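You operate a simulated robot arm through the tools that you are given. There is no shell and no other tool. Be economical: measure what you need, move in short steps, check, and stop when the job is done.

You are at the controls of a simulated robot arm. One attempt, no reset.

TASK
Fetch the black cable plug and set it in the grey bin with a handle. Take the white felt pad and put it in the small black bucket. Fetch the grey plastic tube and stand it on the rubber mat on the test table. Fetch the yellow cup and set it on the end of the steel bench by the winding machine. Take the small green film roll and put it on the shelf 25. Fetch the white tube and set it in the violet basket. Put the labelled blue coil on the top of the steel bench away on the shelf 23. The order is free. Set down upright: grey plastic tube, yellow cup, white tube.

Only the result counts: the job must be done as asked and must still hold three seconds after the hand-in. Knocking over, shifting, dropping, spilling or breaking anything else fails it.

THE ROBOT
A 7-joint arm with a three-finger gripper on a trunk, on a base that drives. Base frame: it is fixed to the floor where the robot stands at the start and does not move with it; the origin is under the middle of the robot, x ahead of it, y to its left, z up. Units: mm, degrees, N and s.
With the tool pointing down near the work surface it reaches from about 100 to 860 mm from the robot's upright axis, wherever it stands. Its first joint turns from -166.0 to 166.0 degrees. Places, roughly: black cable plug (4x4x7 cm) [500, 0, 900]; end of the steel bench by the winding machine [-4200, 4300, 700]; grey bin with a handle (15x19x8 cm) [-1800, 500, 800]; grey plastic tube (6x6x15 cm) [500, 3600, 800]; labelled blue coil [-4000, 5250, 750]; rubber mat on the TEST table [400, 7000, 800]; shelf 23 [-2700, 9000, 900]; shelf 25 [-2700, 9000, 1500]; small black bucket (20x19x18 cm) [600, -1100, 1000]; small green film roll (6x6x6 cm) [-4100, 4400, 700]; violet basket (25x17x18 cm) [-1100, 1900, 700]; white felt pad (7x5x3 cm) [500, -1400, 900]; white tube (4x4x6 cm) [-4300, 5300, 700]; yellow cup (7x7x7 cm) [-4000, 3400, 1000]. Payload 2.94 kg.
The TCP is the grasp point between the finger pads, 30 mm short of the fingertips. In the tool frame z runs along the fingers and y along their closing line. The gripper opens to 132 mm. The gripper's body begins 107 mm behind the TCP.
Orientation is that of the tool frame in the base frame, as a unit quaternion [x, y, z, w]. With the fingers straight down and closing along the base's y, the tool's x points along the base's -x, its y along +y and its z along -z.

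THE INTERFACE
- The arm moves only by the tool servo_tool. Its arguments are lists of equal length, an entry for each row: "delta_rot": the turn, a rotation vector about the tool's x, y, z in units of 6 degrees (1.0 is 6 degrees), a list of three; "delta_pos": the shift along the tool's x, y, z in units of 20 mm (1.0 is 20 mm), a list of three; "hand": the opening, from 0 (shut) to 1 (fully open). In form: {"delta_rot": [[wx, wy, wz], ...], "delta_pos": [[x, y, z], ...], "hand": [hand, ...]}. A call has 1 to 12 rows; each row shifts and turns the commanded pose from where the row before left it, along the tool's axes as they then stand. A call with a number of a shift or a turn outside -1 to 1 is refused whole. Rows are played at 5 a second. More than 50 mm and 8.6 degrees between two rows, or a gripper value outside its range, and nothing of the call is played. A pose out of reach is approached as far as the arm can. The call stops where the force on the tool passes 40 N (or 10 N more than at its start, if that is more) or the arm is blocked; 0.2 s more then pass. Each finger halts on what it meets, pressing with about 43 N; the grip force reading is that of the motor and also rises with nothing between the fingers. The clock runs only during rows and for 0.2 s after the last one: add rows that do not move to give the fingers time. The reply holds the time, the measured pose of the TCP, the force on the tool along the base axes, the opening and the grip force, in the units named above and with some noise, with the torque about the TCP (base axes, N m) and any sound that the robot's microphone picked up, and new pictures: "show" is both (left out), scene, wrist or none.
- Cameras (640 x 400 px; columns grow to the right, rows downward): "scene" is now at [27.7, 142.2, 1740.8]; the picture's right is [-0.63, -0.78, 0.00], its down [-0.60, 0.49, -0.63] and it looks along [0.49, -0.40, -0.78] (base axes); focal length 260 px, centre (320, 200). "wrist" rides on the gripper at [72, 3, -144] in the tool frame; the picture's right is [-0.04, 1.00, 0.00], its down [-0.88, -0.04, -0.48] and it looks along [-0.48, -0.02, 0.88] (tool axes); focal length 256 px, centre (320, 200). There is no depth. A picture from a camera that has moved, and an enlarged one, comes with that camera's place and axes in the base frame and with its lens.
- slide_trunk(by): slides the trunk up (or, below 0, down) by that many mm; the arm and the scene camera ride with it, the base frame stays. It gives what a move gives, with no picture.
- roll_base(legs): drives the robot by 1 to 6 legs, each [ahead, left, turn to the left] in mm, mm and degrees, along the robot's own axes; the way and the turn of a leg run together, so that a leg with both is an arc; at most 1500 mm and 180 degrees a leg. The arm and the cameras ride along, it lands a little off, and it stops where it bumps. It gives what a move gives, and a new picture of the scene camera.
- turn_head(pan, tilt): turns the head with the scene camera to pan (to the left, within 143 degrees either way) and tilt (down, from -29 to 69), counted from straight ahead of the robot. It gives what a move gives, and a new picture of the scene camera.
- enlarge(camera, box): a new picture of the part [left, top, right, bottom] of that camera's present view, enlarged. The clock stands still meanwhile.
- finish_job(): hands the job in; it is judged then, once.

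Go step by step. Nothing tells you exact positions but the pictures and the camera data: compare them with the known pose of the tool, close in by small moves and look again before you grip or let go. The budget is 207 turns and 260 pictures, counting those below and the enlarged ones. Unless the task says otherwise, let go and move clear before handing in, and close with one line.

The tools are called after "Call:" by a JSON object that holds its "op" and its "data". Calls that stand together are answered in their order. servo_tool: Moves the arm, as the interface text tells. Its arguments: {"type":"object","properties":{"delta_rot":{"type":"array","items":{"type":"array","items":{"type":"number"}}},"delta_pos":{"type":"array","items":{"type":"array","items":{"type":"number"}}},"hand":{"type":"array","items":{"type":"number"}},"show":{"type":"string","enum":["both","scene","wrist","none"]}},"required":["delta_rot","delta_pos","hand"]} The other tools are called the same way: slide_trunk (by) slides the trunk up or down; roll_base (legs) drives the base; turn_head (pan, tilt) turns the head that bears the scene camera; enlarge (camera, box) takes an enlarged picture of a part of a camera's view; finish_job () hands the job in.

At the start:

```text
clock: 0.0
position: [280.7, -410.4, 1329.4]
orientation: [0.0, 1.0, 0.0, -0.001]
force: [-0.4, 0.1, 0.0]
moment: [-0.02, -0.01, 0.03]
gripper_width: 132.0
grasp_force: 0.0
trunk travel left (down, up): [-250.0, 290.0]
robot x, y, heading: [0.5, -2.2, -0.3]
head pan, tilt: [-38.9, 50.9]
```

scene: 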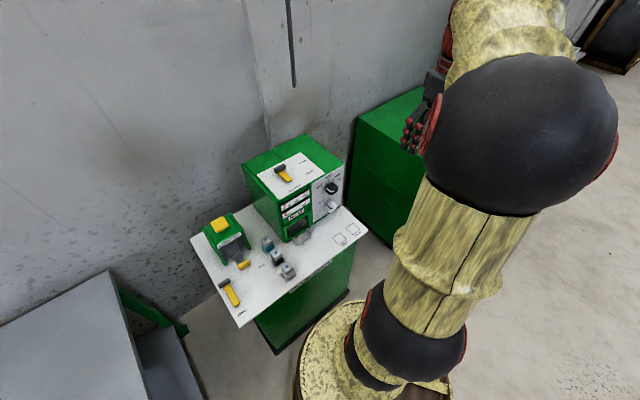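
wrist: 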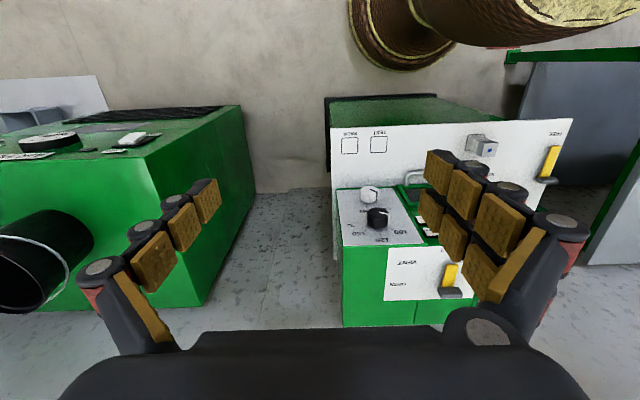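

The scene camera shows a white-topped table ahead with several small items; I'll enlarge to find the black cable plug.

Call:
{"op": "enlarge", "data": {"camera": "scene", "box": [180, 120, 380, 330]}}

Call:
{"op": "turn_head", "data": {"pan": -75, "tilt": 35}}

```text
1.90 times, centred on (280, 225) of scene
camera zoom: at [27.7, 142.2, 1740.8], right [-0.63, -0.78, 0.0], down [-0.6, 0.49, -0.63], along [0.49, -0.4, -0.78], focal length 495 px, centre (396, 152)
```

zoom: 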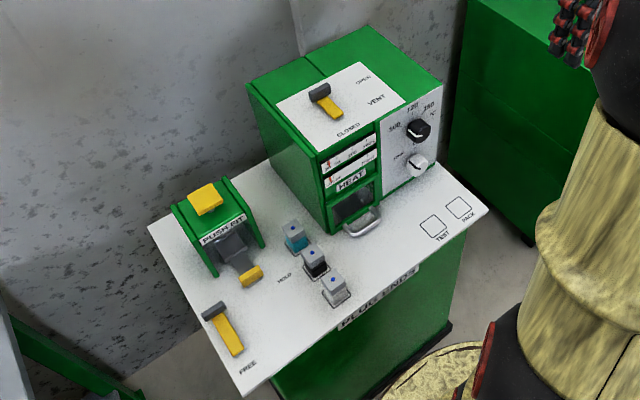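

```text
clock: 1.0
position: [280.4, -411.2, 1330.0]
orientation: [0.0, 1.0, 0.0, 0.0]
force: [0.3, 0.3, -0.1]
moment: [0.01, -0.02, 0.0]
gripper_width: 132.5
grasp_force: 0.1
trunk travel left (down, up): [-250.0, 290.0]
robot x, y, heading: [0.2, 4.8, -0.0]
head pan, tilt: [-75.0, 35.0]
camera scene: at [-8.7, 105.1, 1763.6], right [-0.97, -0.26, 0.0], down [-0.15, 0.55, -0.82], along [0.21, -0.79, -0.57], focal length 260 px, centre (320, 200)
```

scene: 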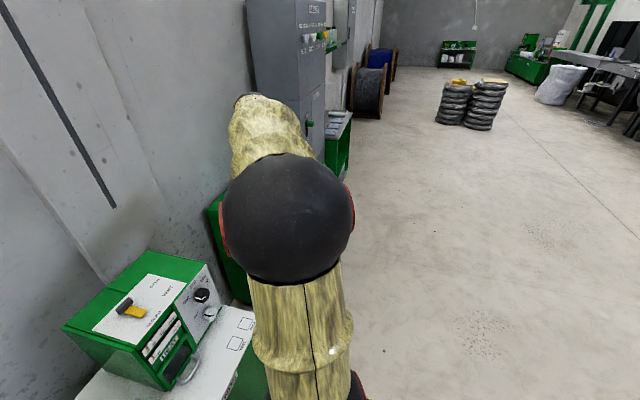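

The black plug is the middle one of three standing in a row on the "PLUG ENDS" table, near [447,-8]. I'll bring the arm over it.

Call:
{"op": "servo_tool", "data": {"delta_rot": [[0, 0, 0], [0, 0, 0], [0, 0, 0], [0, 0, 0], [0, 0, 0], [0, 0, 0], [0, 0, 0], [0, 0, 0], [0, 0, 0], [0, 0, 0], [0, 0, 0], [0, 0, 0]], "delta_pos": [[-0.5, 1, 0], [-0.5, 1, 0], [-0.5, 1, 0], [-0.5, 1, 0], [-0.5, 1, 0], [-0.5, 1, 0], [-0.5, 1, 0], [-0.5, 1, 0], [-0.5, 1, 0], [-0.5, 1, 0], [-0.5, 1, 0], [-0.5, 1, 0]], "hand": [1, 1, 1, 1, 1, 1, 1, 1, 1, 1, 1, 1], "show": "none"}}

Call:
{"op": "servo_tool", "data": {"delta_rot": [[0, 0, 0], [0, 0, 0], [0, 0, 0], [0, 0, 0], [0, 0, 0], [0, 0, 0], [0, 0, 0], [0, 0, 0], [0, 0, 0], [0, 0, 0], [0, 0, 0], [0, 0, 0]], "delta_pos": [[-0.1, 1, 0.8], [-0.1, 1, 0.8], [-0.1, 1, 0.8], [-0.1, 1, 0.8], [-0.1, 1, 0.8], [-0.1, 1, 0.8], [-0.1, 1, 0.8], [-0.1, 1, 0.8], [0, 0.2, 0.8], [0, 0, 0.8], [0, 0, 0.8], [0, 0, 0.8]], "hand": [1, 1, 1, 1, 1, 1, 1, 1, 1, 1, 1, 1]}}

```text
clock: 3.6
position: [401.9, -171.1, 1330.5]
orientation: [0.001, 1.0, 0.0, 0.0]
force: [-1.0, 0.2, 0.4]
moment: [0.0, -0.01, 0.01]
gripper_width: 132.2
grasp_force: 0.2
trunk travel left (down, up): [-250.0, 290.0]
robot x, y, heading: [-2.4, -0.9, -0.0]
head pan, tilt: [-75.0, 35.0]
```

```text
clock: 6.2
position: [415.7, -5.9, 1136.0]
orientation: [0.0, 1.0, 0.0, 0.001]
force: [0.2, 0.6, 0.6]
moment: [0.0, 0.0, 0.04]
gripper_width: 131.9
grasp_force: 0.0
trunk travel left (down, up): [-250.0, 290.0]
robot x, y, heading: [-0.6, 0.5, 0.1]
head pan, tilt: [-75.0, 35.0]
camera scene: at [-8.6, 105.4, 1763.6], right [-0.97, -0.26, 0.0], down [-0.15, 0.55, -0.82], along [0.21, -0.79, -0.57], focal length 260 px, centre (320, 200)
camera wrist: at [343.7, -4.3, 1279.6], right [0.04, 1.0, 0.0], down [0.88, -0.04, 0.48], along [0.47, -0.02, -0.88], focal length 256 px, centre (320, 200)
```

scene: 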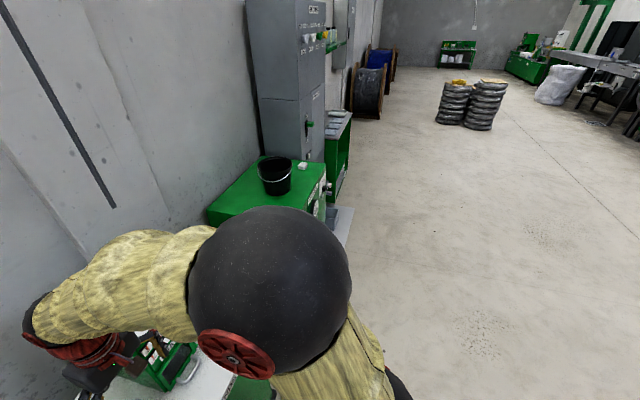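
wrist: 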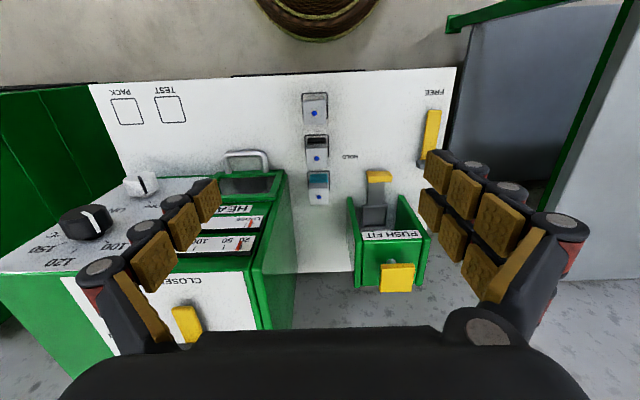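

The three plugs stand in a row; I enlarge the wrist view to measure the middle one.

Call:
{"op": "enlarge", "data": {"camera": "wrist", "box": [260, 80, 450, 220]}}

```text
2.86 times, centred on (355, 150) of wrist
camera zoom: at [343.7, -4.3, 1279.6], right [0.04, 1.0, 0.0], down [0.88, -0.04, 0.48], along [0.47, -0.02, -0.88], focal length 731 px, centre (220, 343)
```

zoom: 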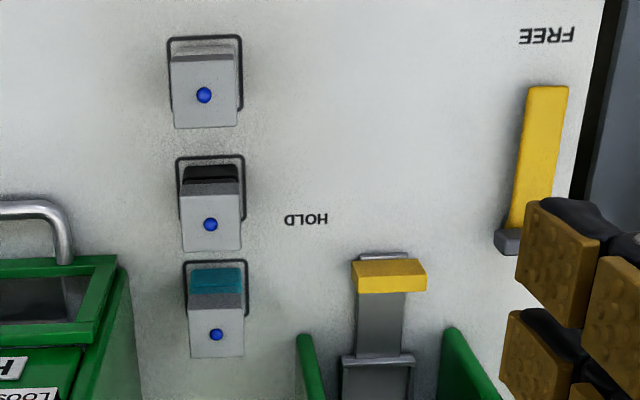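

The plug's top is around [468,-15,~910]. I'll lower with a narrower opening and look again.

Call:
{"op": "servo_tool", "data": {"delta_rot": [[0, 0, 0], [0, 0, 0], [0, 0, 0], [0, 0, 0], [0, 0, 0], [0, 0, 0], [0, 0, 0], [0, 0, 0]], "delta_pos": [[-0.3, -0.06, 0.9], [-0.3, -0.06, 0.9], [-0.3, -0.06, 0.9], [-0.3, -0.06, 0.9], [-0.3, -0.06, 0.9], [-0.3, -0.06, 0.9], [-0.3, -0.06, 0.9], [0, 0, 0]], "hand": [0.6, 0.6, 0.6, 0.6, 0.6, 0.6, 0.6, 0.6], "show": "wrist"}}

```text
clock: 8.0
position: [460.5, -15.4, 1010.1]
orientation: [0.001, 1.0, 0.0, 0.0]
force: [0.4, -0.4, 0.4]
moment: [-0.01, 0.03, 0.0]
gripper_width: 79.2
grasp_force: 0.0
trunk travel left (down, up): [-250.0, 290.0]
robot x, y, heading: [4.3, 1.0, -0.0]
head pan, tilt: [-75.0, 35.0]
camera wrist: at [388.4, -12.5, 1153.4], right [0.04, 1.0, 0.0], down [0.88, -0.04, 0.48], along [0.47, -0.02, -0.88], focal length 256 px, centre (320, 200)
```

wrist: 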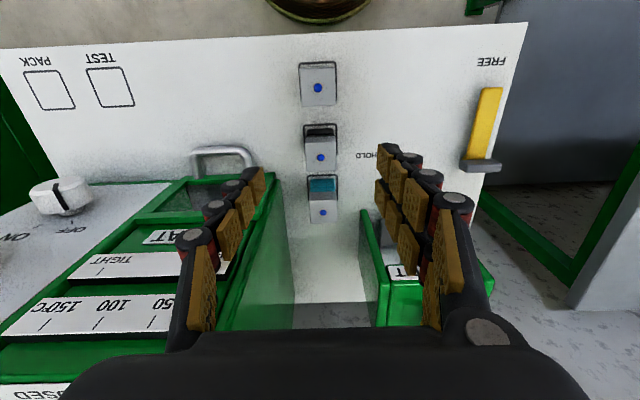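

Plug dot triangulates to about [468,-16,914]; the box front is beyond x≈500, so straight descent is clear. I descend to z≈890 and look.

Call:
{"op": "servo_tool", "data": {"delta_rot": [[0, 0, 0], [0, 0, 0], [0, 0, 0], [0, 0, 0], [0, 0, 0], [0, 0, 0], [0, 0, 0]], "delta_pos": [[-0.2, 0, 0.6], [-0.2, 0, 1], [0, 0, 1], [0, 0, 1], [0, 0, 1], [0, 0, 1], [0, 0, 0.4]], "hand": [0.6, 0.6, 0.6, 0.6, 0.6, 0.6, 0.6], "show": "wrist"}}

```text
clock: 9.6
position: [467.0, -15.2, 890.5]
orientation: [0.0, 1.0, 0.0, 0.0]
force: [0.0, 0.5, 0.6]
moment: [0.01, 0.01, -0.04]
gripper_width: 79.1
grasp_force: 0.1
trunk travel left (down, up): [-250.0, 290.0]
robot x, y, heading: [-2.4, -4.8, 0.1]
head pan, tilt: [-75.0, 35.0]
camera wrist: at [395.2, -13.7, 1033.6], right [0.04, 1.0, 0.0], down [0.88, -0.04, 0.48], along [0.47, -0.02, -0.88], focal length 256 px, centre (320, 200)
```

wrist: 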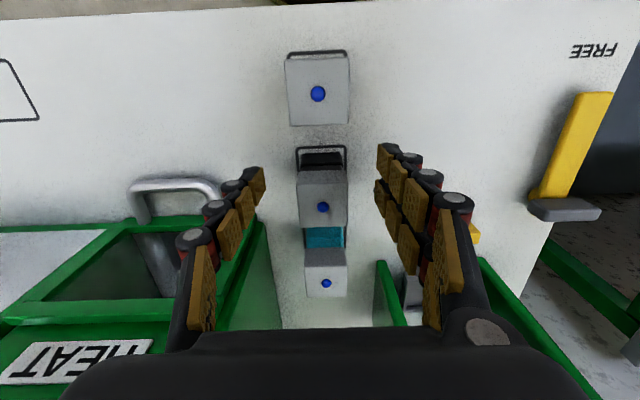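

The plug sits centred between the fingers. Closing.

Call:
{"op": "servo_tool", "data": {"delta_rot": [[0, 0, 0], [0, 0, 0], [0, 0, 0], [0, 0, 0], [0, 0, 0], [0, 0, 0]], "delta_pos": [[0.1, 0, 0], [0, 0, 0], [0, 0, 0], [0, 0, 0], [0, 0, 0], [0, 0, 0]], "hand": [0.4, 0.2, 0, 0, 0, 0], "show": "none"}}

Call:
{"op": "servo_tool", "data": {"delta_rot": [[0, 0, 0], [0, 0, 0], [0, 0, 0]], "delta_pos": [[0, 0, -0.5], [0, 0, -0.5], [0, 0, -0.5]], "hand": [0, 0, 0], "show": "wrist"}}

```text
clock: 11.0
position: [464.4, -16.5, 890.4]
orientation: [0.0, 1.0, 0.0, 0.0]
force: [-0.2, -0.7, 0.0]
moment: [-0.02, -0.02, 0.0]
gripper_width: 30.4
grasp_force: 37.4
trunk travel left (down, up): [-250.0, 290.0]
robot x, y, heading: [3.3, 1.6, 0.1]
head pan, tilt: [-75.0, 35.0]
```

```text
clock: 11.8
position: [462.9, -15.6, 921.4]
orientation: [0.0, 1.0, 0.0, 0.0]
force: [0.4, 0.2, 0.9]
moment: [-0.01, 0.0, 0.01]
gripper_width: 0.2
grasp_force: 28.4
trunk travel left (down, up): [-250.0, 290.0]
robot x, y, heading: [1.1, 4.0, 0.1]
head pan, tilt: [-75.0, 35.0]
camera wrist: at [392.1, -13.5, 1065.4], right [0.04, 1.0, 0.0], down [0.88, -0.04, 0.48], along [0.47, -0.02, -0.88], focal length 256 px, centre (320, 200)
```

wrist: 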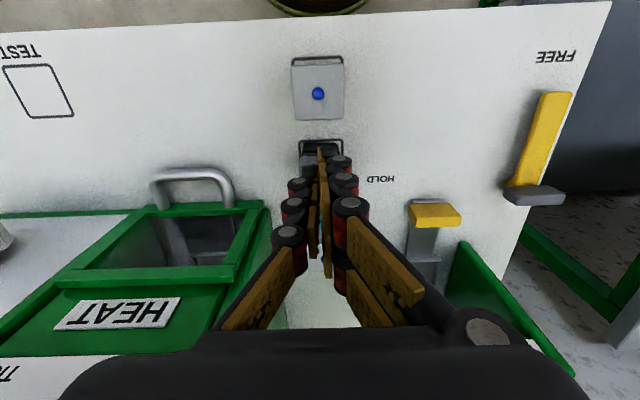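

The plug slipped out: it's held in its socket, and there is a HOLD/FREE lever beside it. I'll go up and inspect the lever.

Call:
{"op": "servo_tool", "data": {"delta_rot": [[0, 0, 0], [0, 0, 0], [0, 0, 0], [0, 0, 0], [0, 0, 0], [0, 0, 0]], "delta_pos": [[0, 0, -1], [0, 0.4, -1], [0, 0.8, -1], [0, 1, -1], [0, 1, -1], [0, 1, 0]], "hand": [0, 0, 0, 0, 0, 0], "show": "none"}}

Call:
{"op": "enlarge", "data": {"camera": "wrist", "box": [240, 20, 560, 220]}}

```text
clock: 13.2
position: [464.2, 69.8, 1022.7]
orientation: [0.0, 1.0, 0.0, 0.0]
force: [0.4, -0.5, 0.4]
moment: [-0.01, -0.04, 0.01]
gripper_width: 0.1
grasp_force: 28.9
trunk travel left (down, up): [-250.0, 290.0]
robot x, y, heading: [3.7, 3.7, 0.0]
head pan, tilt: [-75.0, 35.0]
```

```text
2.00 times, centred on (400, 120) of wrist
camera zoom: at [392.7, 72.8, 1166.0], right [0.04, 1.0, 0.0], down [0.88, -0.04, 0.48], along [0.47, -0.02, -0.88], focal length 512 px, centre (160, 360)
```

zoom: 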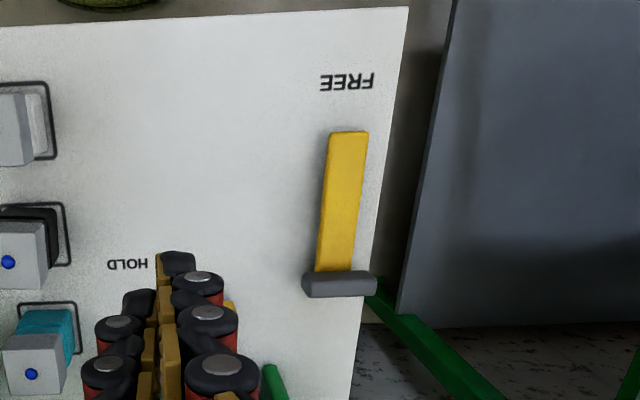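

I need a closer look at the lever and plugs; I'll turn the head to the table.

Call:
{"op": "turn_head", "data": {"pan": -10, "tilt": 60}}

Call:
{"op": "enlarge", "data": {"camera": "wrist", "box": [370, 60, 450, 180]}}

```text
clock: 14.6
position: [463.8, 69.1, 1022.1]
orientation: [-0.001, 1.0, 0.0, 0.0]
force: [0.0, 0.0, -0.1]
moment: [0.0, -0.02, -0.02]
gripper_width: 0.1
grasp_force: 28.9
trunk travel left (down, up): [-250.0, 290.0]
robot x, y, heading: [1.9, 1.8, 0.1]
head pan, tilt: [-10.0, 60.0]
camera scene: at [34.2, 178.8, 1729.3], right [-0.17, -0.98, 0.0], down [-0.85, 0.15, -0.5], along [0.49, -0.09, -0.87], focal length 260 px, centre (320, 200)
```

scene: 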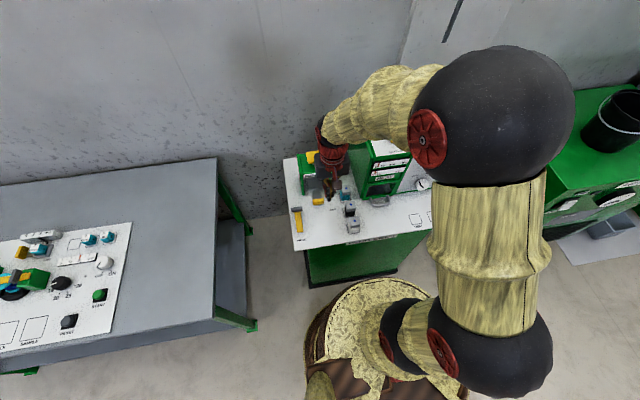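

```text
3.33 times, centred on (410, 120) of wrist
camera zoom: at [392.8, 72.4, 1165.8], right [0.04, 1.0, 0.0], down [0.88, -0.04, 0.48], along [0.48, -0.02, -0.88], focal length 853 px, centre (20, 467)
```

zoom: 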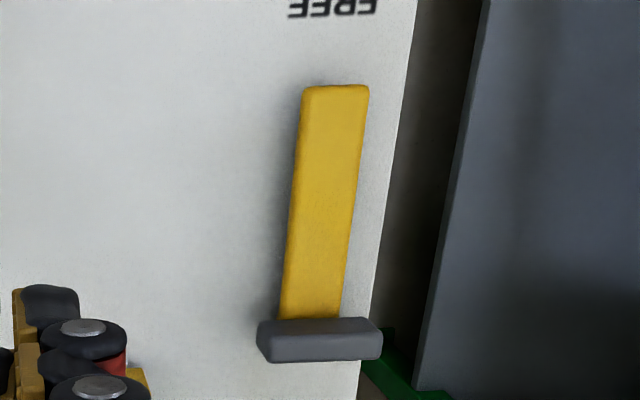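

The lever seems to point at FREE already. I'll regrip deeper and pull gently while reading the force.

Call:
{"op": "servo_tool", "data": {"delta_rot": [[0, 0, 0], [0, 0, 0], [0, 0, 0], [0, 0, 0], [0, 0, 0], [0, 0, 0], [0, 0, 0], [0, 0, 0], [0, 0, 0], [0, 0, 0], [0, 0, 0], [0, 0, 0]], "delta_pos": [[0, -1, 0], [0, -1, 0], [0, -1, 0], [0, -1, 0], [0, -0.3, 0], [0, 0, 1], [0, 0, 1], [0, 0, 1], [0, 0, 1], [0, 0, 1], [0, 0, 1], [0, 0, 1]], "hand": [0.6, 0.6, 0.6, 0.6, 0.6, 0.6, 0.6, 0.6, 0.6, 0.6, 0.6, 0.6], "show": "wrist"}}

Call:
{"op": "servo_tool", "data": {"delta_rot": [[0, 0, 0], [0, 0, 0], [0, 0, 0], [0, 0, 0], [0, 0, 0], [0, 0, 0]], "delta_pos": [[0, 0, 0], [0, 0, 0], [0, 0, 0], [0, 0, 0], [0, 0, 0], [0, 0, 0]], "hand": [0.3, 0, 0, 0, 0, 0], "show": "none"}}

Call:
{"op": "servo_tool", "data": {"delta_rot": [[0, 0, 0], [0, 0, 0], [0, 0, 0]], "delta_pos": [[0, 0, -0.1], [0, 0, -0.1], [0, 0, 0]], "hand": [0, 0, 0], "show": "none"}}

```text
clock: 17.2
position: [465.1, -16.3, 881.5]
orientation: [0.0, 1.0, -0.001, 0.0]
force: [-0.2, 0.9, -0.1]
moment: [-0.02, -0.02, -0.01]
gripper_width: 79.3
grasp_force: 0.0
trunk travel left (down, up): [-250.0, 290.0]
robot x, y, heading: [2.6, 0.2, -0.1]
head pan, tilt: [-10.0, 60.0]
camera wrist: at [392.5, -13.9, 1024.8], right [0.04, 1.0, 0.0], down [0.88, -0.04, 0.48], along [0.48, -0.02, -0.88], focal length 256 px, centre (320, 200)
```

wrist: 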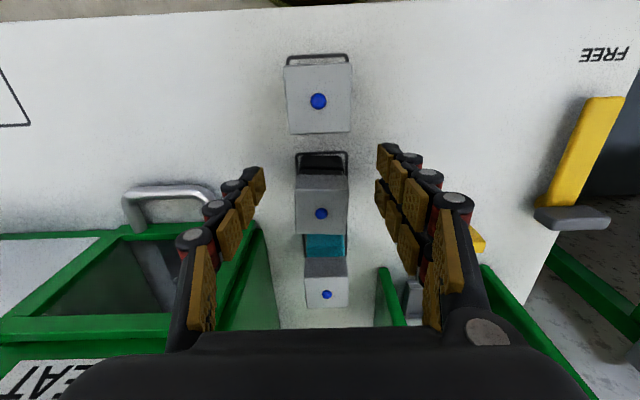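

```text
clock: 18.6
position: [463.1, -16.1, 880.7]
orientation: [0.0, 1.0, 0.0, 0.0]
force: [0.4, 0.0, 0.4]
moment: [0.0, 0.02, 0.0]
gripper_width: 30.3
grasp_force: 39.4
trunk travel left (down, up): [-250.0, 290.0]
robot x, y, heading: [-3.9, 1.0, 0.2]
head pan, tilt: [-10.0, 60.0]
```

```text
clock: 19.4
position: [463.3, -16.9, 885.4]
orientation: [0.0, 1.0, 0.0, 0.0]
force: [-0.3, 0.0, -1.2]
moment: [0.02, 0.0, 0.04]
gripper_width: 30.2
grasp_force: 43.4
trunk travel left (down, up): [-250.0, 290.0]
robot x, y, heading: [2.3, -1.2, 0.3]
head pan, tilt: [-10.0, 60.0]
```

No large resistance yet; I keep lifting gently and watch.

Call:
{"op": "servo_tool", "data": {"delta_rot": [[0, 0, 0], [0, 0, 0], [0, 0, 0]], "delta_pos": [[0, 0, -0.2], [0, 0, -0.2], [0, 0, -0.2]], "hand": [0, 0, 0], "show": "wrist"}}

```text
clock: 20.2
position: [464.9, -18.0, 898.0]
orientation: [0.0, 1.0, -0.001, -0.001]
force: [-0.2, -0.7, -0.4]
moment: [0.0, 0.0, 0.0]
gripper_width: 30.4
grasp_force: 43.3
trunk travel left (down, up): [-250.0, 290.0]
robot x, y, heading: [-0.6, 1.8, 0.2]
head pan, tilt: [-10.0, 60.0]
camera wrist: at [393.3, -14.6, 1040.3], right [0.04, 1.0, 0.0], down [0.88, -0.04, 0.48], along [0.48, -0.02, -0.88], focal length 256 px, centre (320, 200)
```

wrist: 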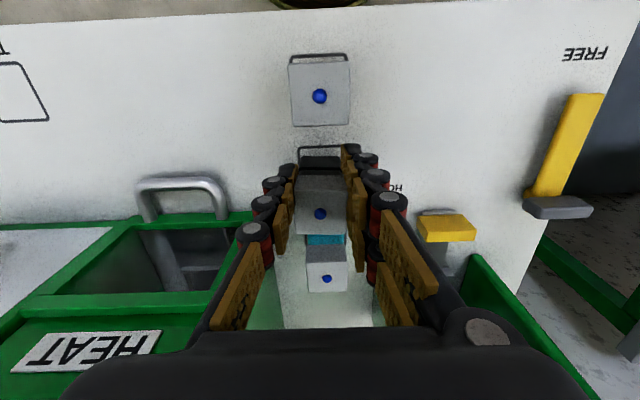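

The plug rises with the tool. I keep lifting at moderate speed.

Call:
{"op": "servo_tool", "data": {"delta_rot": [[0, 0, 0], [0, 0, 0], [0, 0, 0], [0, 0, 0], [0, 0, 0], [0, 0, 0], [0, 0, 0], [0, 0, 0], [0, 0, 0], [0, 0, 0], [0, 0, 0], [0, 0, 0]], "delta_pos": [[0, 0, -0.3], [0, 0, -0.3], [0, 0, -0.4], [0, 0, -0.5], [0, 0, -0.6], [0, 0, -0.7], [0, 0, -0.7], [0, 0, -0.7], [0, 0, -0.7], [0, 0, -0.7], [0, 0, -0.7], [0, 0, -0.7]], "hand": [0, 0, 0, 0, 0, 0, 0, 0, 0, 0, 0, 0], "show": "wrist"}}

```text
clock: 22.8
position: [464.7, -18.0, 1037.9]
orientation: [0.0, 1.0, 0.0, 0.0]
force: [-0.2, 0.6, -0.9]
moment: [0.03, -0.01, 0.05]
gripper_width: 30.1
grasp_force: 43.2
trunk travel left (down, up): [-250.0, 290.0]
robot x, y, heading: [-0.6, -1.9, -0.0]
head pan, tilt: [-10.0, 60.0]
camera wrist: at [392.5, -15.2, 1181.0], right [0.04, 1.0, 0.0], down [0.88, -0.04, 0.48], along [0.48, -0.02, -0.88], focal length 256 px, centre (320, 200)
```

wrist: 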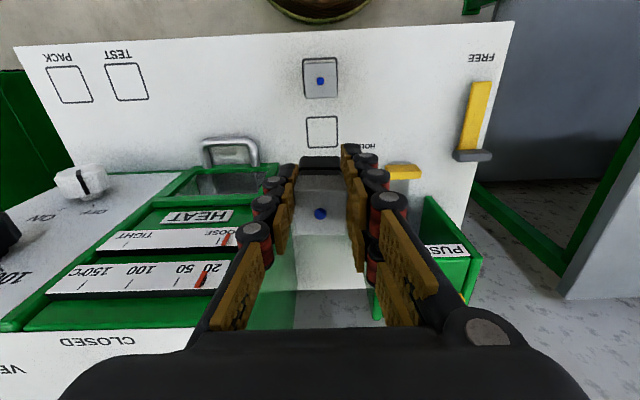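

Plug is in hand. I raise it and look around behind-left for the grey bin at about [-1800,500].

Call:
{"op": "servo_tool", "data": {"delta_rot": [[0, 0, 0], [0, 0, 0], [0, 0, 0], [0, 0, 0], [0, 0, 0], [0, 0, 0], [0, 0, 0], [0, 0, 0], [0, 0, 0], [0, 0, 0]], "delta_pos": [[0, 0, -1], [0, 0, -1], [0, 0, -1], [0.5, 0, -1], [0.5, 0, -1], [0.5, 0, -1], [0.5, 0, -1], [0.5, 0, -1], [0.5, 0, -1], [0.5, 0, -1]], "hand": [0, 0, 0, 0, 0, 0, 0, 0, 0, 0], "show": "none"}}

Call:
{"op": "turn_head", "data": {"pan": 140, "tilt": 25}}

Call:
{"op": "turn_head", "data": {"pan": 85, "tilt": 20}}

```text
clock: 25.0
position: [393.9, -19.0, 1239.1]
orientation: [0.0, 1.0, 0.001, 0.0]
force: [0.3, 0.4, -0.5]
moment: [-0.01, 0.01, -0.01]
gripper_width: 30.0
grasp_force: 42.8
trunk travel left (down, up): [-250.0, 290.0]
robot x, y, heading: [0.3, 3.7, 0.2]
head pan, tilt: [-10.0, 60.0]
```

```text
clock: 27.3
position: [394.1, -19.3, 1238.7]
orientation: [0.0, 1.0, -0.001, 0.0]
force: [0.5, -0.8, -1.2]
moment: [0.03, -0.01, 0.02]
gripper_width: 29.8
grasp_force: 43.3
trunk travel left (down, up): [-250.0, 290.0]
robot x, y, heading: [-1.0, 0.5, 0.0]
head pan, tilt: [140.0, 25.0]
camera scene: at [-102.1, 249.6, 1779.4], right [0.64, 0.77, 0.0], down [0.32, -0.27, -0.91], along [-0.69, 0.58, -0.42], focal length 260 px, centre (320, 200)
```

scene: 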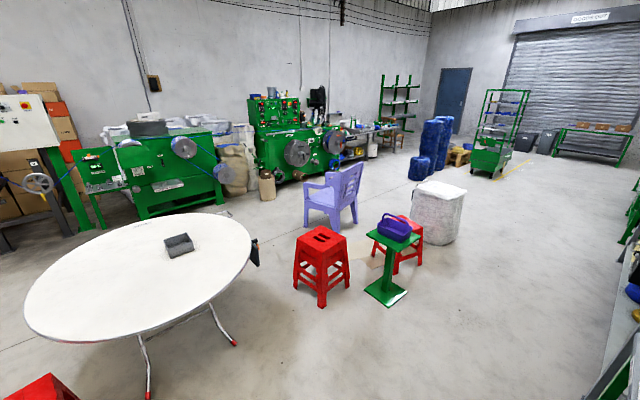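

```text
clock: 28.6
position: [394.0, -18.2, 1237.8]
orientation: [0.0, 1.0, 0.0, 0.0]
force: [-0.4, 0.1, -0.7]
moment: [0.01, -0.01, -0.01]
gripper_width: 30.3
grasp_force: 43.0
trunk travel left (down, up): [-250.0, 290.0]
robot x, y, heading: [-5.4, -2.3, -0.1]
head pan, tilt: [85.0, 20.0]
camera scene: at [-23.5, 283.2, 1787.5], right [1.0, -0.09, 0.0], down [-0.03, -0.34, -0.94], along [0.08, 0.94, -0.34], focal length 260 px, centre (320, 200)
```

scene: 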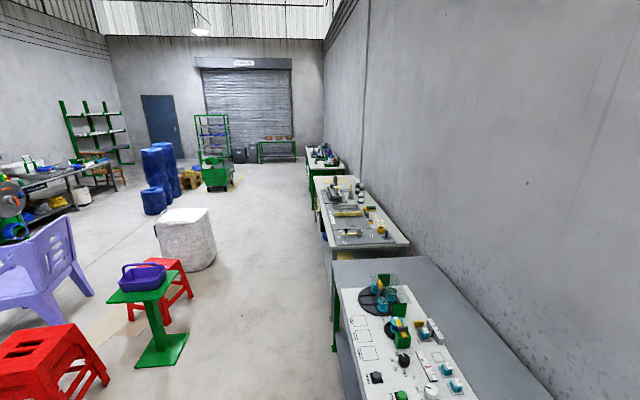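

The bin sits on the round white table near [-1765,450]. I'll drive to about [-1000,700], facing it.

Call:
{"op": "roll_base", "data": {"legs": [[-1000, 700, 0], [0, 0, -162]]}}

Call:
{"op": "turn_head", "data": {"pan": 0, "tilt": 50}}

```text
clock: 41.4
position: [-1399.8, 564.5, 1238.3]
orientation: [0.983, 0.182, 0.0, -0.001]
force: [0.5, 1.2, -1.2]
moment: [0.01, 0.02, 0.01]
gripper_width: 30.2
grasp_force: 42.8
trunk travel left (down, up): [-250.0, 290.0]
robot x, y, heading: [-1025.1, 685.3, -158.9]
head pan, tilt: [85.0, 20.0]
camera scene: at [-905.7, 432.5, 1787.5], right [-0.96, -0.27, 0.0], down [-0.09, 0.33, -0.94], along [0.26, -0.9, -0.34], focal length 260 px, centre (320, 200)
```

scene: 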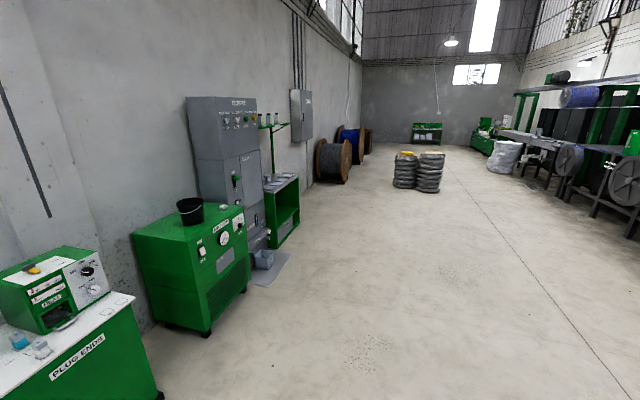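

```text
clock: 43.0
position: [-1400.9, 564.8, 1237.7]
orientation: [0.983, 0.182, 0.0, 0.0]
force: [0.2, 0.3, -0.5]
moment: [-0.05, 0.04, 0.02]
gripper_width: 30.1
grasp_force: 42.7
trunk travel left (down, up): [-250.0, 290.0]
robot x, y, heading: [-1026.7, 691.5, -159.1]
head pan, tilt: [0.0, 50.0]
camera scene: at [-1003.2, 494.4, 1741.9], right [-0.36, 0.93, 0.0], down [0.72, 0.27, -0.64], along [-0.6, -0.23, -0.77], focal length 260 px, centre (320, 200)
```

scene: 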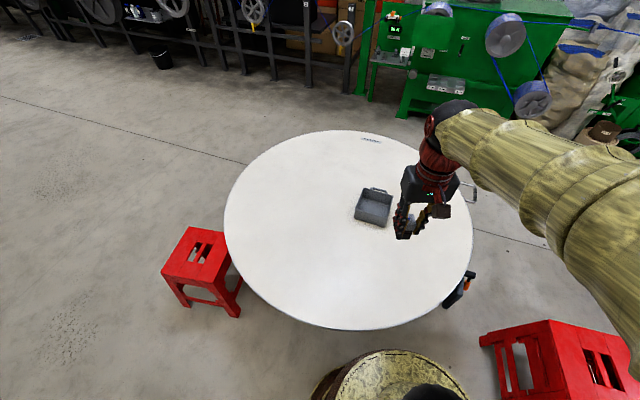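

The bin is at about [-1805,456]. I move the tool over it.

Call:
{"op": "servo_tool", "data": {"delta_rot": [[0, 0, 0], [0, 0, 0], [0, 0, 0], [0, 0, 0], [0, 0, 0], [0, 0, 0], [0, 0, 0], [0, 0, 0], [0, 0, 0], [0, 0, 0], [0, 0, 0], [0, 0, 0]], "delta_pos": [[-1, -0.18, 0.5], [-1, -0.18, 0.5], [-1, -0.18, 0.5], [-1, -0.18, 0.5], [-1, -0.18, 0.5], [-1, -0.18, 0.5], [-1, -0.18, 0.5], [-1, -0.18, 0.5], [-1, -0.18, 0.5], [-1, -0.18, 0.5], [-1, -0.18, 0.5], [-1, -0.18, 0.5]], "hand": [0, 0, 0, 0, 0, 0, 0, 0, 0, 0, 0, 0], "show": "none"}}

Call:
{"op": "servo_tool", "data": {"delta_rot": [[0, 0, 0], [0, 0, 0], [0, 0, 0], [0, 0, 0], [0, 0, 0], [0, 0, 0], [0, 0, 0], [0, 0, 0]], "delta_pos": [[-1, 0, 0.5], [-1, 0, 0.5], [-1, 0, 0.5], [-1, 0, 0.5], [-1, 0, 0.5], [-1, 0, 0.5], [-1, 0, 0.5], [-1, 0, 0.5]], "hand": [0, 0, 0, 0, 0, 0, 0, 0], "show": "both"}}

```text
clock: 45.6
position: [-1641.2, 518.2, 1115.4]
orientation: [0.983, 0.183, 0.0, 0.001]
force: [-0.1, 0.6, -0.6]
moment: [0.07, -0.05, -0.01]
gripper_width: 29.9
grasp_force: 42.5
trunk travel left (down, up): [-250.0, 290.0]
robot x, y, heading: [-1024.3, 687.4, -159.2]
head pan, tilt: [0.0, 50.0]
```

```text
clock: 47.4
position: [-1791.2, 460.6, 1037.2]
orientation: [0.983, 0.182, 0.001, -0.001]
force: [-0.1, 0.5, 0.2]
moment: [0.03, -0.01, 0.02]
gripper_width: 29.9
grasp_force: 42.0
trunk travel left (down, up): [-250.0, 290.0]
robot x, y, heading: [-1024.5, 685.5, -159.3]
head pan, tilt: [0.0, 50.0]
camera scene: at [-1004.3, 494.1, 1741.8], right [-0.36, 0.93, 0.0], down [0.72, 0.27, -0.64], along [-0.6, -0.23, -0.77], focal length 260 px, centre (320, 200)
camera wrist: at [-1721.5, 483.7, 1180.5], right [0.32, -0.95, 0.0], down [-0.83, -0.28, 0.48], along [-0.45, -0.15, -0.88], focal length 256 px, centre (320, 200)
```

scene: 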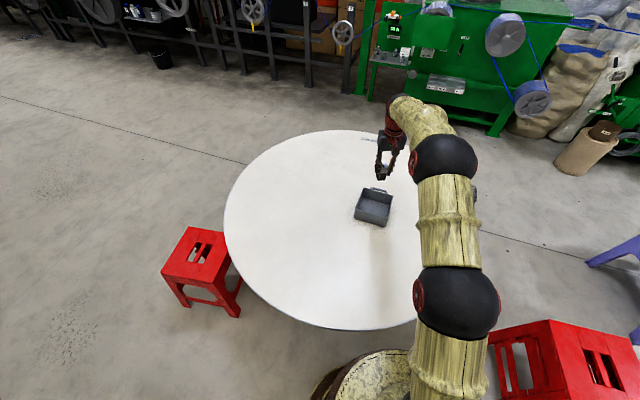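
wrist: 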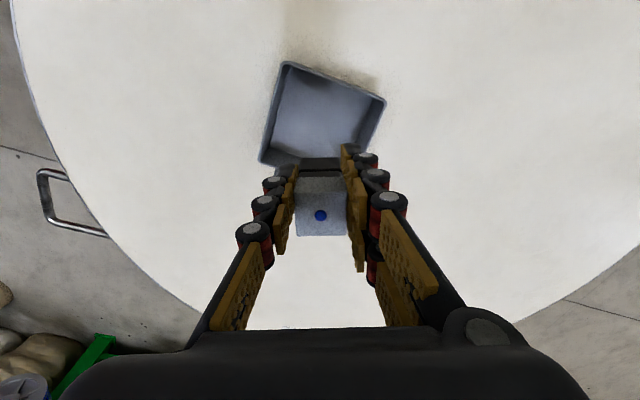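

The bin is almost under the tool, slightly farther out. I shift outward 25 mm, lower, and check.

Call:
{"op": "servo_tool", "data": {"delta_rot": [[0, 0, 0], [0, 0, 0], [0, 0, 0], [0, 0, 0], [0, 0, 0], [0, 0, 0], [0, 0, 0], [0, 0, 0], [0, 0, 0]], "delta_pos": [[-0.6, 0, 1], [-0.6, 0, 1], [0, 0, 1], [0, 0, 1], [0, 0, 1], [0, 0, 1], [0, 0, 1], [0, 0, 0.8], [0, 0, 0]], "hand": [0, 0, 0, 0, 0, 0, 0, 0, 0], "show": "both"}}

```text
clock: 49.4
position: [-1812.1, 454.6, 882.8]
orientation: [0.983, 0.181, 0.0, 0.0]
force: [-0.6, 0.7, -1.0]
moment: [0.02, -0.04, -0.03]
gripper_width: 30.0
grasp_force: 43.6
trunk travel left (down, up): [-250.0, 290.0]
robot x, y, heading: [-1026.0, 689.0, -159.1]
head pan, tilt: [0.0, 50.0]
camera scene: at [-1003.8, 494.3, 1741.9], right [-0.36, 0.93, 0.0], down [0.72, 0.27, -0.64], along [-0.6, -0.23, -0.77], focal length 260 px, centre (320, 200)
camera wrist: at [-1742.9, 477.1, 1024.7], right [0.32, -0.95, 0.0], down [-0.83, -0.28, 0.48], along [-0.45, -0.15, -0.88], focal length 256 px, centre (320, 200)
```

scene: 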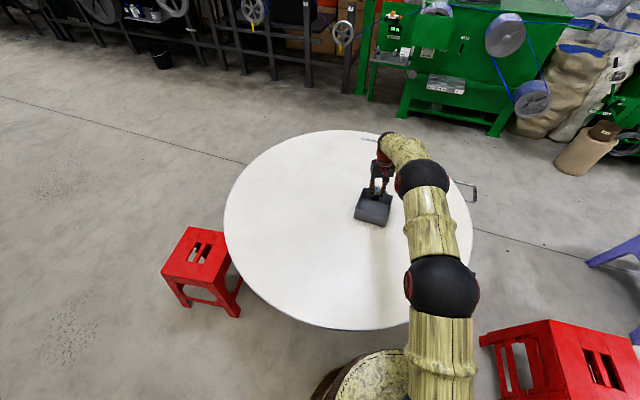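
wrist: 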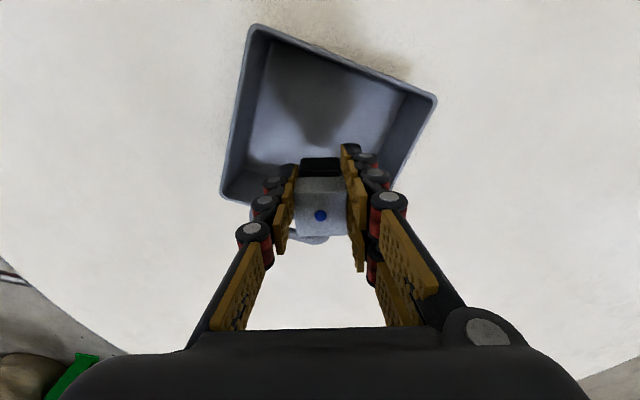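

The tool is centred over the bin. I lower the plug to near the bin floor.

Call:
{"op": "servo_tool", "data": {"delta_rot": [[0, 0, 0], [0, 0, 0], [0, 0, 0], [0, 0, 0], [0, 0, 0], [0, 0, 0], [0, 0, 0]], "delta_pos": [[0.4, 0, 0.6], [0, 0, 0.7], [0, 0, 0.7], [0, 0, 0.7], [0, 0, 0.7], [0, 0, 0.5], [0, 0, 0.4]], "hand": [0, 0, 0, 0, 0, 0, 0], "show": "wrist"}}

```text
clock: 51.1
position: [-1810.2, 454.3, 803.3]
orientation: [0.983, 0.182, -0.008, 0.001]
force: [-4.2, -0.5, 9.5]
moment: [-0.13, 0.24, -0.03]
gripper_width: 30.1
grasp_force: 43.2
trunk travel left (down, up): [-250.0, 290.0]
robot x, y, heading: [-1024.0, 686.6, -158.9]
head pan, tilt: [0.0, 50.0]
stopped in row 7: the force on the tool passed its limit at 45 N (the readings are from after the stop); the commanded pose is now the measured one
camera wrist: at [-1739.0, 477.4, 946.4], right [0.32, -0.95, 0.0], down [-0.83, -0.28, 0.49], along [-0.46, -0.15, -0.87], focal length 256 px, centre (320, 200)
```

wrist: 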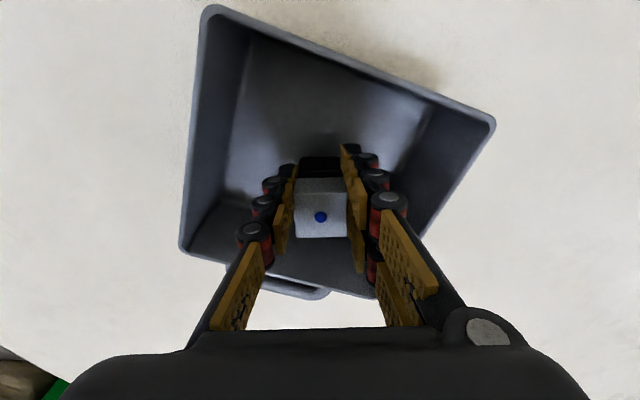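

The plug stands on the bin floor. Releasing and rising.

Call:
{"op": "servo_tool", "data": {"delta_rot": [[0, 0, 0], [0, 0, 0], [0, 0, 0], [0, 0, 0]], "delta_pos": [[0, 0, -0.05], [0, 0, 0], [0, 0, 0], [0, 0, 0]], "hand": [0.3, 0.5, 0.5, 0.5], "show": "none"}}

Call:
{"op": "servo_tool", "data": {"delta_rot": [[0, 0, 0], [0, 0, 0], [0, 0, 0], [0, 0, 0], [0, 0, 0], [0, 0, 0], [0, 0, 0], [0, 0, 0], [0, 0, 0], [0, 0, 0]], "delta_pos": [[0, 0, -0.5], [0, 0, -1], [0, 0, -1], [0, 0, -1], [0, 0, -1], [0, 0, -1], [0.5, 0, -1], [0.5, 0, -1], [0.5, 0, -1], [0.5, 0, -1]], "hand": [0.5, 0.5, 0.5, 0.5, 0.5, 0.5, 0.5, 0.5, 0.5, 0.5], "show": "wrist"}}

```text
clock: 52.1
position: [-1807.7, 454.5, 802.8]
orientation: [0.983, 0.181, -0.005, 0.0]
force: [0.1, -0.6, 0.0]
moment: [0.0, -0.02, 0.04]
gripper_width: 66.2
grasp_force: 0.1
trunk travel left (down, up): [-250.0, 290.0]
robot x, y, heading: [-1025.9, 693.0, -159.0]
head pan, tilt: [0.0, 50.0]
```

```text
clock: 54.3
position: [-1769.7, 468.6, 993.7]
orientation: [0.983, 0.181, -0.004, 0.0]
force: [-0.2, 0.0, 0.2]
moment: [0.02, -0.01, 0.03]
gripper_width: 66.1
grasp_force: 0.0
trunk travel left (down, up): [-250.0, 290.0]
robot x, y, heading: [-1026.7, 687.9, -159.0]
head pan, tilt: [0.0, 50.0]
camera wrist: at [-1698.6, 491.4, 1135.6], right [0.32, -0.95, 0.0], down [-0.83, -0.28, 0.48], along [-0.46, -0.15, -0.88], focal length 256 px, centre (320, 200)
```

wrist: 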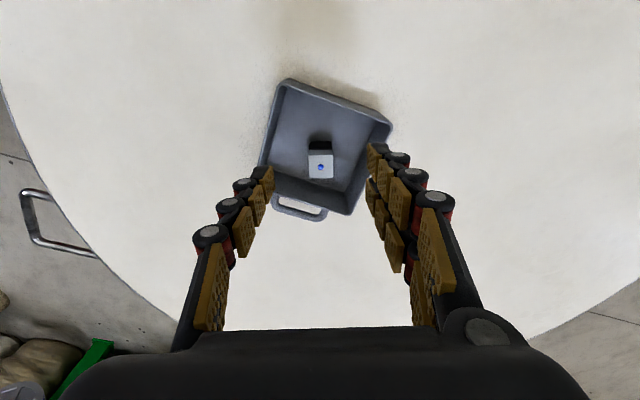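

The plug stands in the bin. Next is the felt pad and bucket; I retract and drive to about [-80,-1280] facing the green machine.

Call:
{"op": "servo_tool", "data": {"delta_rot": [[0, 0, 0], [0, 0, 0], [0, 0, 0], [0, 0, 0], [0, 0, 0], [0, 0, 0], [0, 0, 0], [0, 0, 0], [0, 0, 0], [0, 0, 0], [0, 0, 0], [0, 0, 0]], "delta_pos": [[1, 0, -1], [1, 0, -1], [1, 0, -1], [1, 0, -1], [1, 0, -1], [1, 0, -1], [1, 0, -1], [1, 0, -1], [1, 0, -1], [1, 0, -1], [1, 0, -1], [1, 0, -1]], "hand": [0.5, 0.5, 0.5, 0.5, 0.5, 0.5, 0.5, 0.5, 0.5, 0.5, 0.5, 0.5], "show": "none"}}

Call:
{"op": "roll_base", "data": {"legs": [[0, 0, 159], [450, -985, 0], [450, -985, 0]]}}

Call:
{"op": "turn_head", "data": {"pan": -10, "tilt": 50}}

```text
clock: 56.9
position: [-1541.4, 560.8, 1228.5]
orientation: [0.983, 0.183, -0.006, -0.001]
force: [0.3, 1.0, 0.4]
moment: [0.0, 0.01, 0.0]
gripper_width: 66.1
grasp_force: 0.2
trunk travel left (down, up): [-250.0, 290.0]
robot x, y, heading: [-1027.1, 691.6, -159.2]
head pan, tilt: [0.0, 50.0]
```

```text
clock: 74.2
position: [305.5, -1433.0, 1228.7]
orientation: [0.032, 0.999, -0.002, 0.005]
force: [0.1, -1.0, 0.7]
moment: [0.02, -0.01, 0.01]
gripper_width: 66.2
grasp_force: 0.0
trunk travel left (down, up): [-250.0, 290.0]
robot x, y, heading: [-217.1, -1334.7, -3.9]
head pan, tilt: [0.0, 50.0]
camera scene: at [-158.8, -1147.7, 1741.9], right [-0.06, -1.0, 0.0], down [-0.76, 0.05, -0.64], along [0.64, -0.04, -0.77], focal length 260 px, centre (320, 200)
```

scene: 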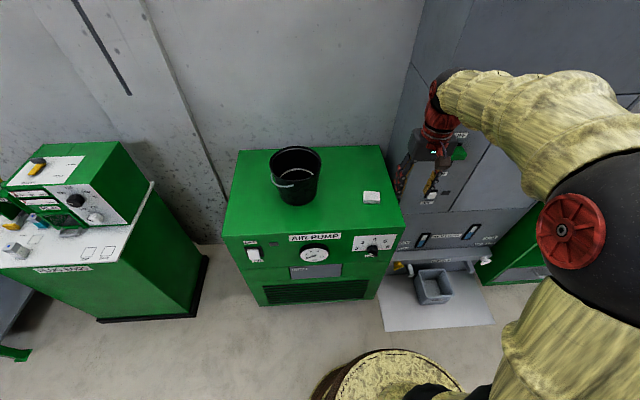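

```text
clock: 74.9
position: [306.1, -1433.2, 1228.9]
orientation: [0.033, 0.999, 0.0, 0.004]
force: [-0.1, -0.1, 0.2]
moment: [0.03, -0.01, -0.03]
gripper_width: 65.9
grasp_force: 0.1
trunk travel left (down, up): [-250.0, 290.0]
robot x, y, heading: [-216.7, -1337.6, -3.6]
head pan, tilt: [-10.0, 50.0]
camera scene: at [-160.9, -1160.7, 1741.9], right [-0.24, -0.97, 0.0], down [-0.74, 0.18, -0.64], along [0.62, -0.15, -0.77], focal length 260 px, centre (320, 200)
```

scene: 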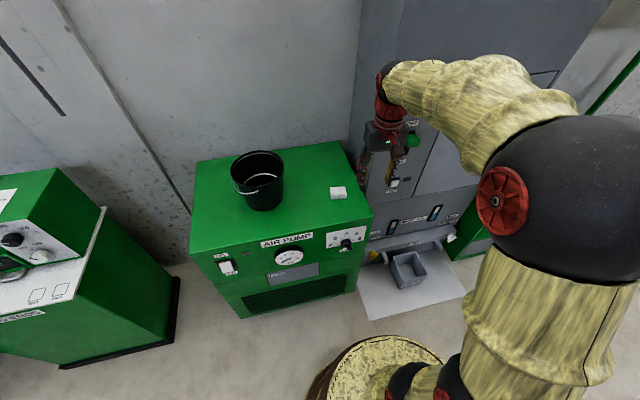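

The pad is at about [540,-1409,900] and the bucket opening near [602,-1105]. I move closer by 180 mm.

Call:
{"op": "roll_base", "data": {"legs": [[170, 80, 3.6]]}}

Call:
{"op": "enlarge", "data": {"camera": "wrist", "box": [0, 0, 640, 400]}}

```text
clock: 76.4
position: [483.4, -1323.1, 1228.4]
orientation: [0.0, 1.0, -0.001, 0.004]
force: [-0.1, 0.4, -0.1]
moment: [-0.03, 0.04, 0.02]
gripper_width: 66.1
grasp_force: 0.0
trunk travel left (down, up): [-250.0, 290.0]
robot x, y, heading: [-48.5, -1264.0, 0.4]
head pan, tilt: [-10.0, 50.0]
camera scene: at [0.1, -1081.8, 1741.8], right [-0.17, -0.99, 0.0], down [-0.76, 0.13, -0.64], along [0.63, -0.11, -0.77], focal length 260 px, centre (320, 200)
```

scene: 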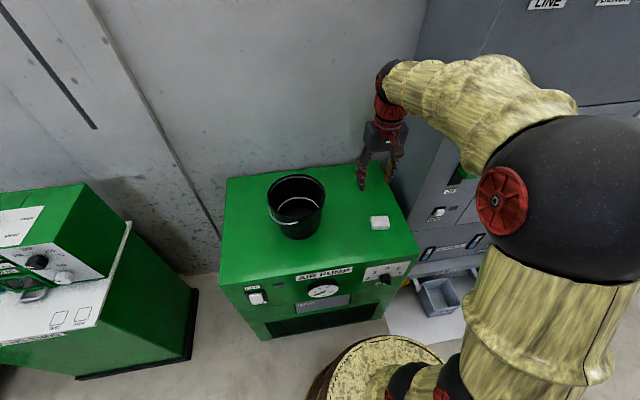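

```text
1.00 times, centred on (320, 200) of wrist (not enlarged: the box is as wide or as high as the picture)
camera zoom: at [411.5, -1320.8, 1370.8], right [0.04, 1.0, 0.0], down [0.88, -0.04, 0.48], along [0.48, -0.02, -0.88], focal length 256 px, centre (320, 200)
```

zoom: 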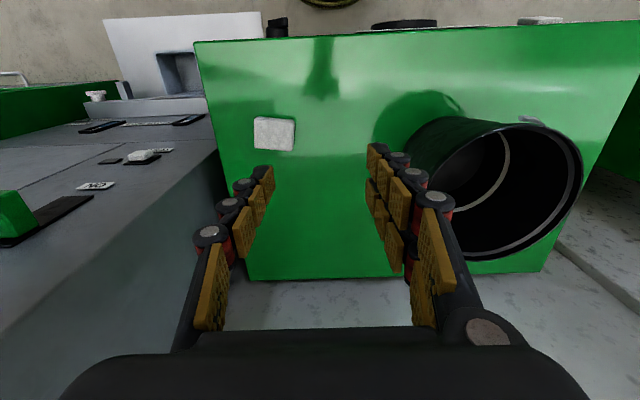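

Pad is at about [517,-1404], top z≈920. I move above it.

Call:
{"op": "servo_tool", "data": {"delta_rot": [[0, 0, 0], [0, 0, 0], [0, 0, 0], [0, 0, 0], [0, 0, 0], [0, 0, 0], [0, 0, 0], [0, 0, 0], [0, 0, 0], [0, 0, 0], [0, 0, 0], [0, 0, 0]], "delta_pos": [[-0.34, -0.8, 0.5], [-0.34, -0.8, 0.8], [-0.34, -0.8, 1], [-0.34, -0.8, 1], [-0.34, -0.8, 1], [0, 0, 1], [0, 0, 1], [0, 0, 1], [0, 0, 1], [0, 0, 1], [0, 0, 1], [0, 0, 1]], "hand": [0.7, 0.7, 0.7, 0.7, 0.7, 0.7, 0.7, 0.7, 0.7, 0.7, 0.7, 0.7], "show": "wrist"}}

```text
clock: 79.0
position: [518.6, -1404.1, 1004.1]
orientation: [-0.001, 1.0, -0.001, 0.005]
force: [-0.7, 0.2, 0.8]
moment: [0.02, 0.02, 0.02]
gripper_width: 92.3
grasp_force: 0.0
trunk travel left (down, up): [-250.0, 290.0]
robot x, y, heading: [-46.3, -1263.2, 0.1]
head pan, tilt: [-10.0, 50.0]
camera wrist: at [446.2, -1401.1, 1146.7], right [0.04, 1.0, 0.0], down [0.87, -0.04, 0.48], along [0.48, -0.02, -0.88], focal length 256 px, centre (320, 200)
```

wrist: 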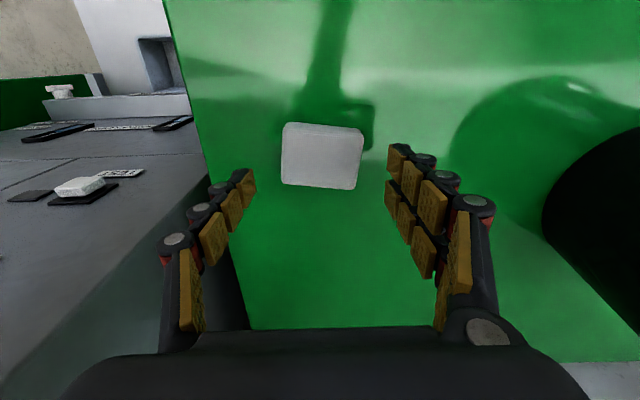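

Pad is well centred; lowering so the fingertips just clear the top (~TCP z 936), then closing.

Call:
{"op": "servo_tool", "data": {"delta_rot": [[0, 0, 0], [0, 0, 0], [0, 0, 0], [0, 0, 0], [0, 0, 0]], "delta_pos": [[0, 0, 1], [0, 0, 1], [0, 0, 0.8], [0, 0, 0.4], [0, 0, 0.2]], "hand": [0.7, 0.7, 0.7, 0.7, 0.7], "show": "wrist"}}

```text
clock: 80.2
position: [520.2, -1402.3, 944.3]
orientation: [-0.001, 1.0, -0.002, 0.01]
force: [-14.5, 12.5, 44.7]
moment: [1.84, 1.19, 0.31]
gripper_width: 87.6
grasp_force: 19.2
trunk travel left (down, up): [-250.0, 290.0]
robot x, y, heading: [-43.1, -1262.0, 0.2]
head pan, tilt: [-10.0, 50.0]
stopped in row 5: the force on the tool passed its limit at 44 N (the readings are from after the stop); the commanded pose is now the measured one
camera wrist: at [446.9, -1399.4, 1086.9], right [0.04, 1.0, 0.0], down [0.87, -0.03, 0.49], along [0.49, -0.02, -0.87], focal length 256 px, centre (320, 200)
```

wrist: 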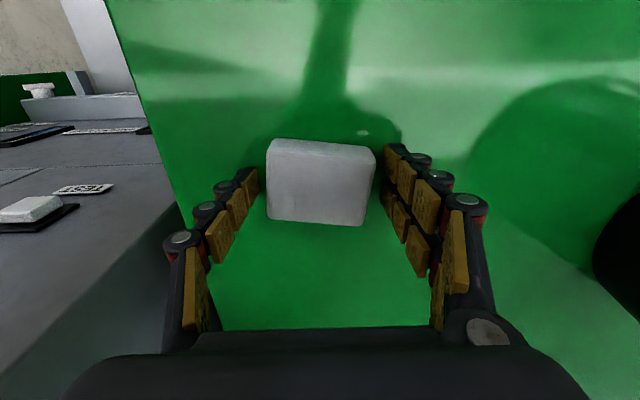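

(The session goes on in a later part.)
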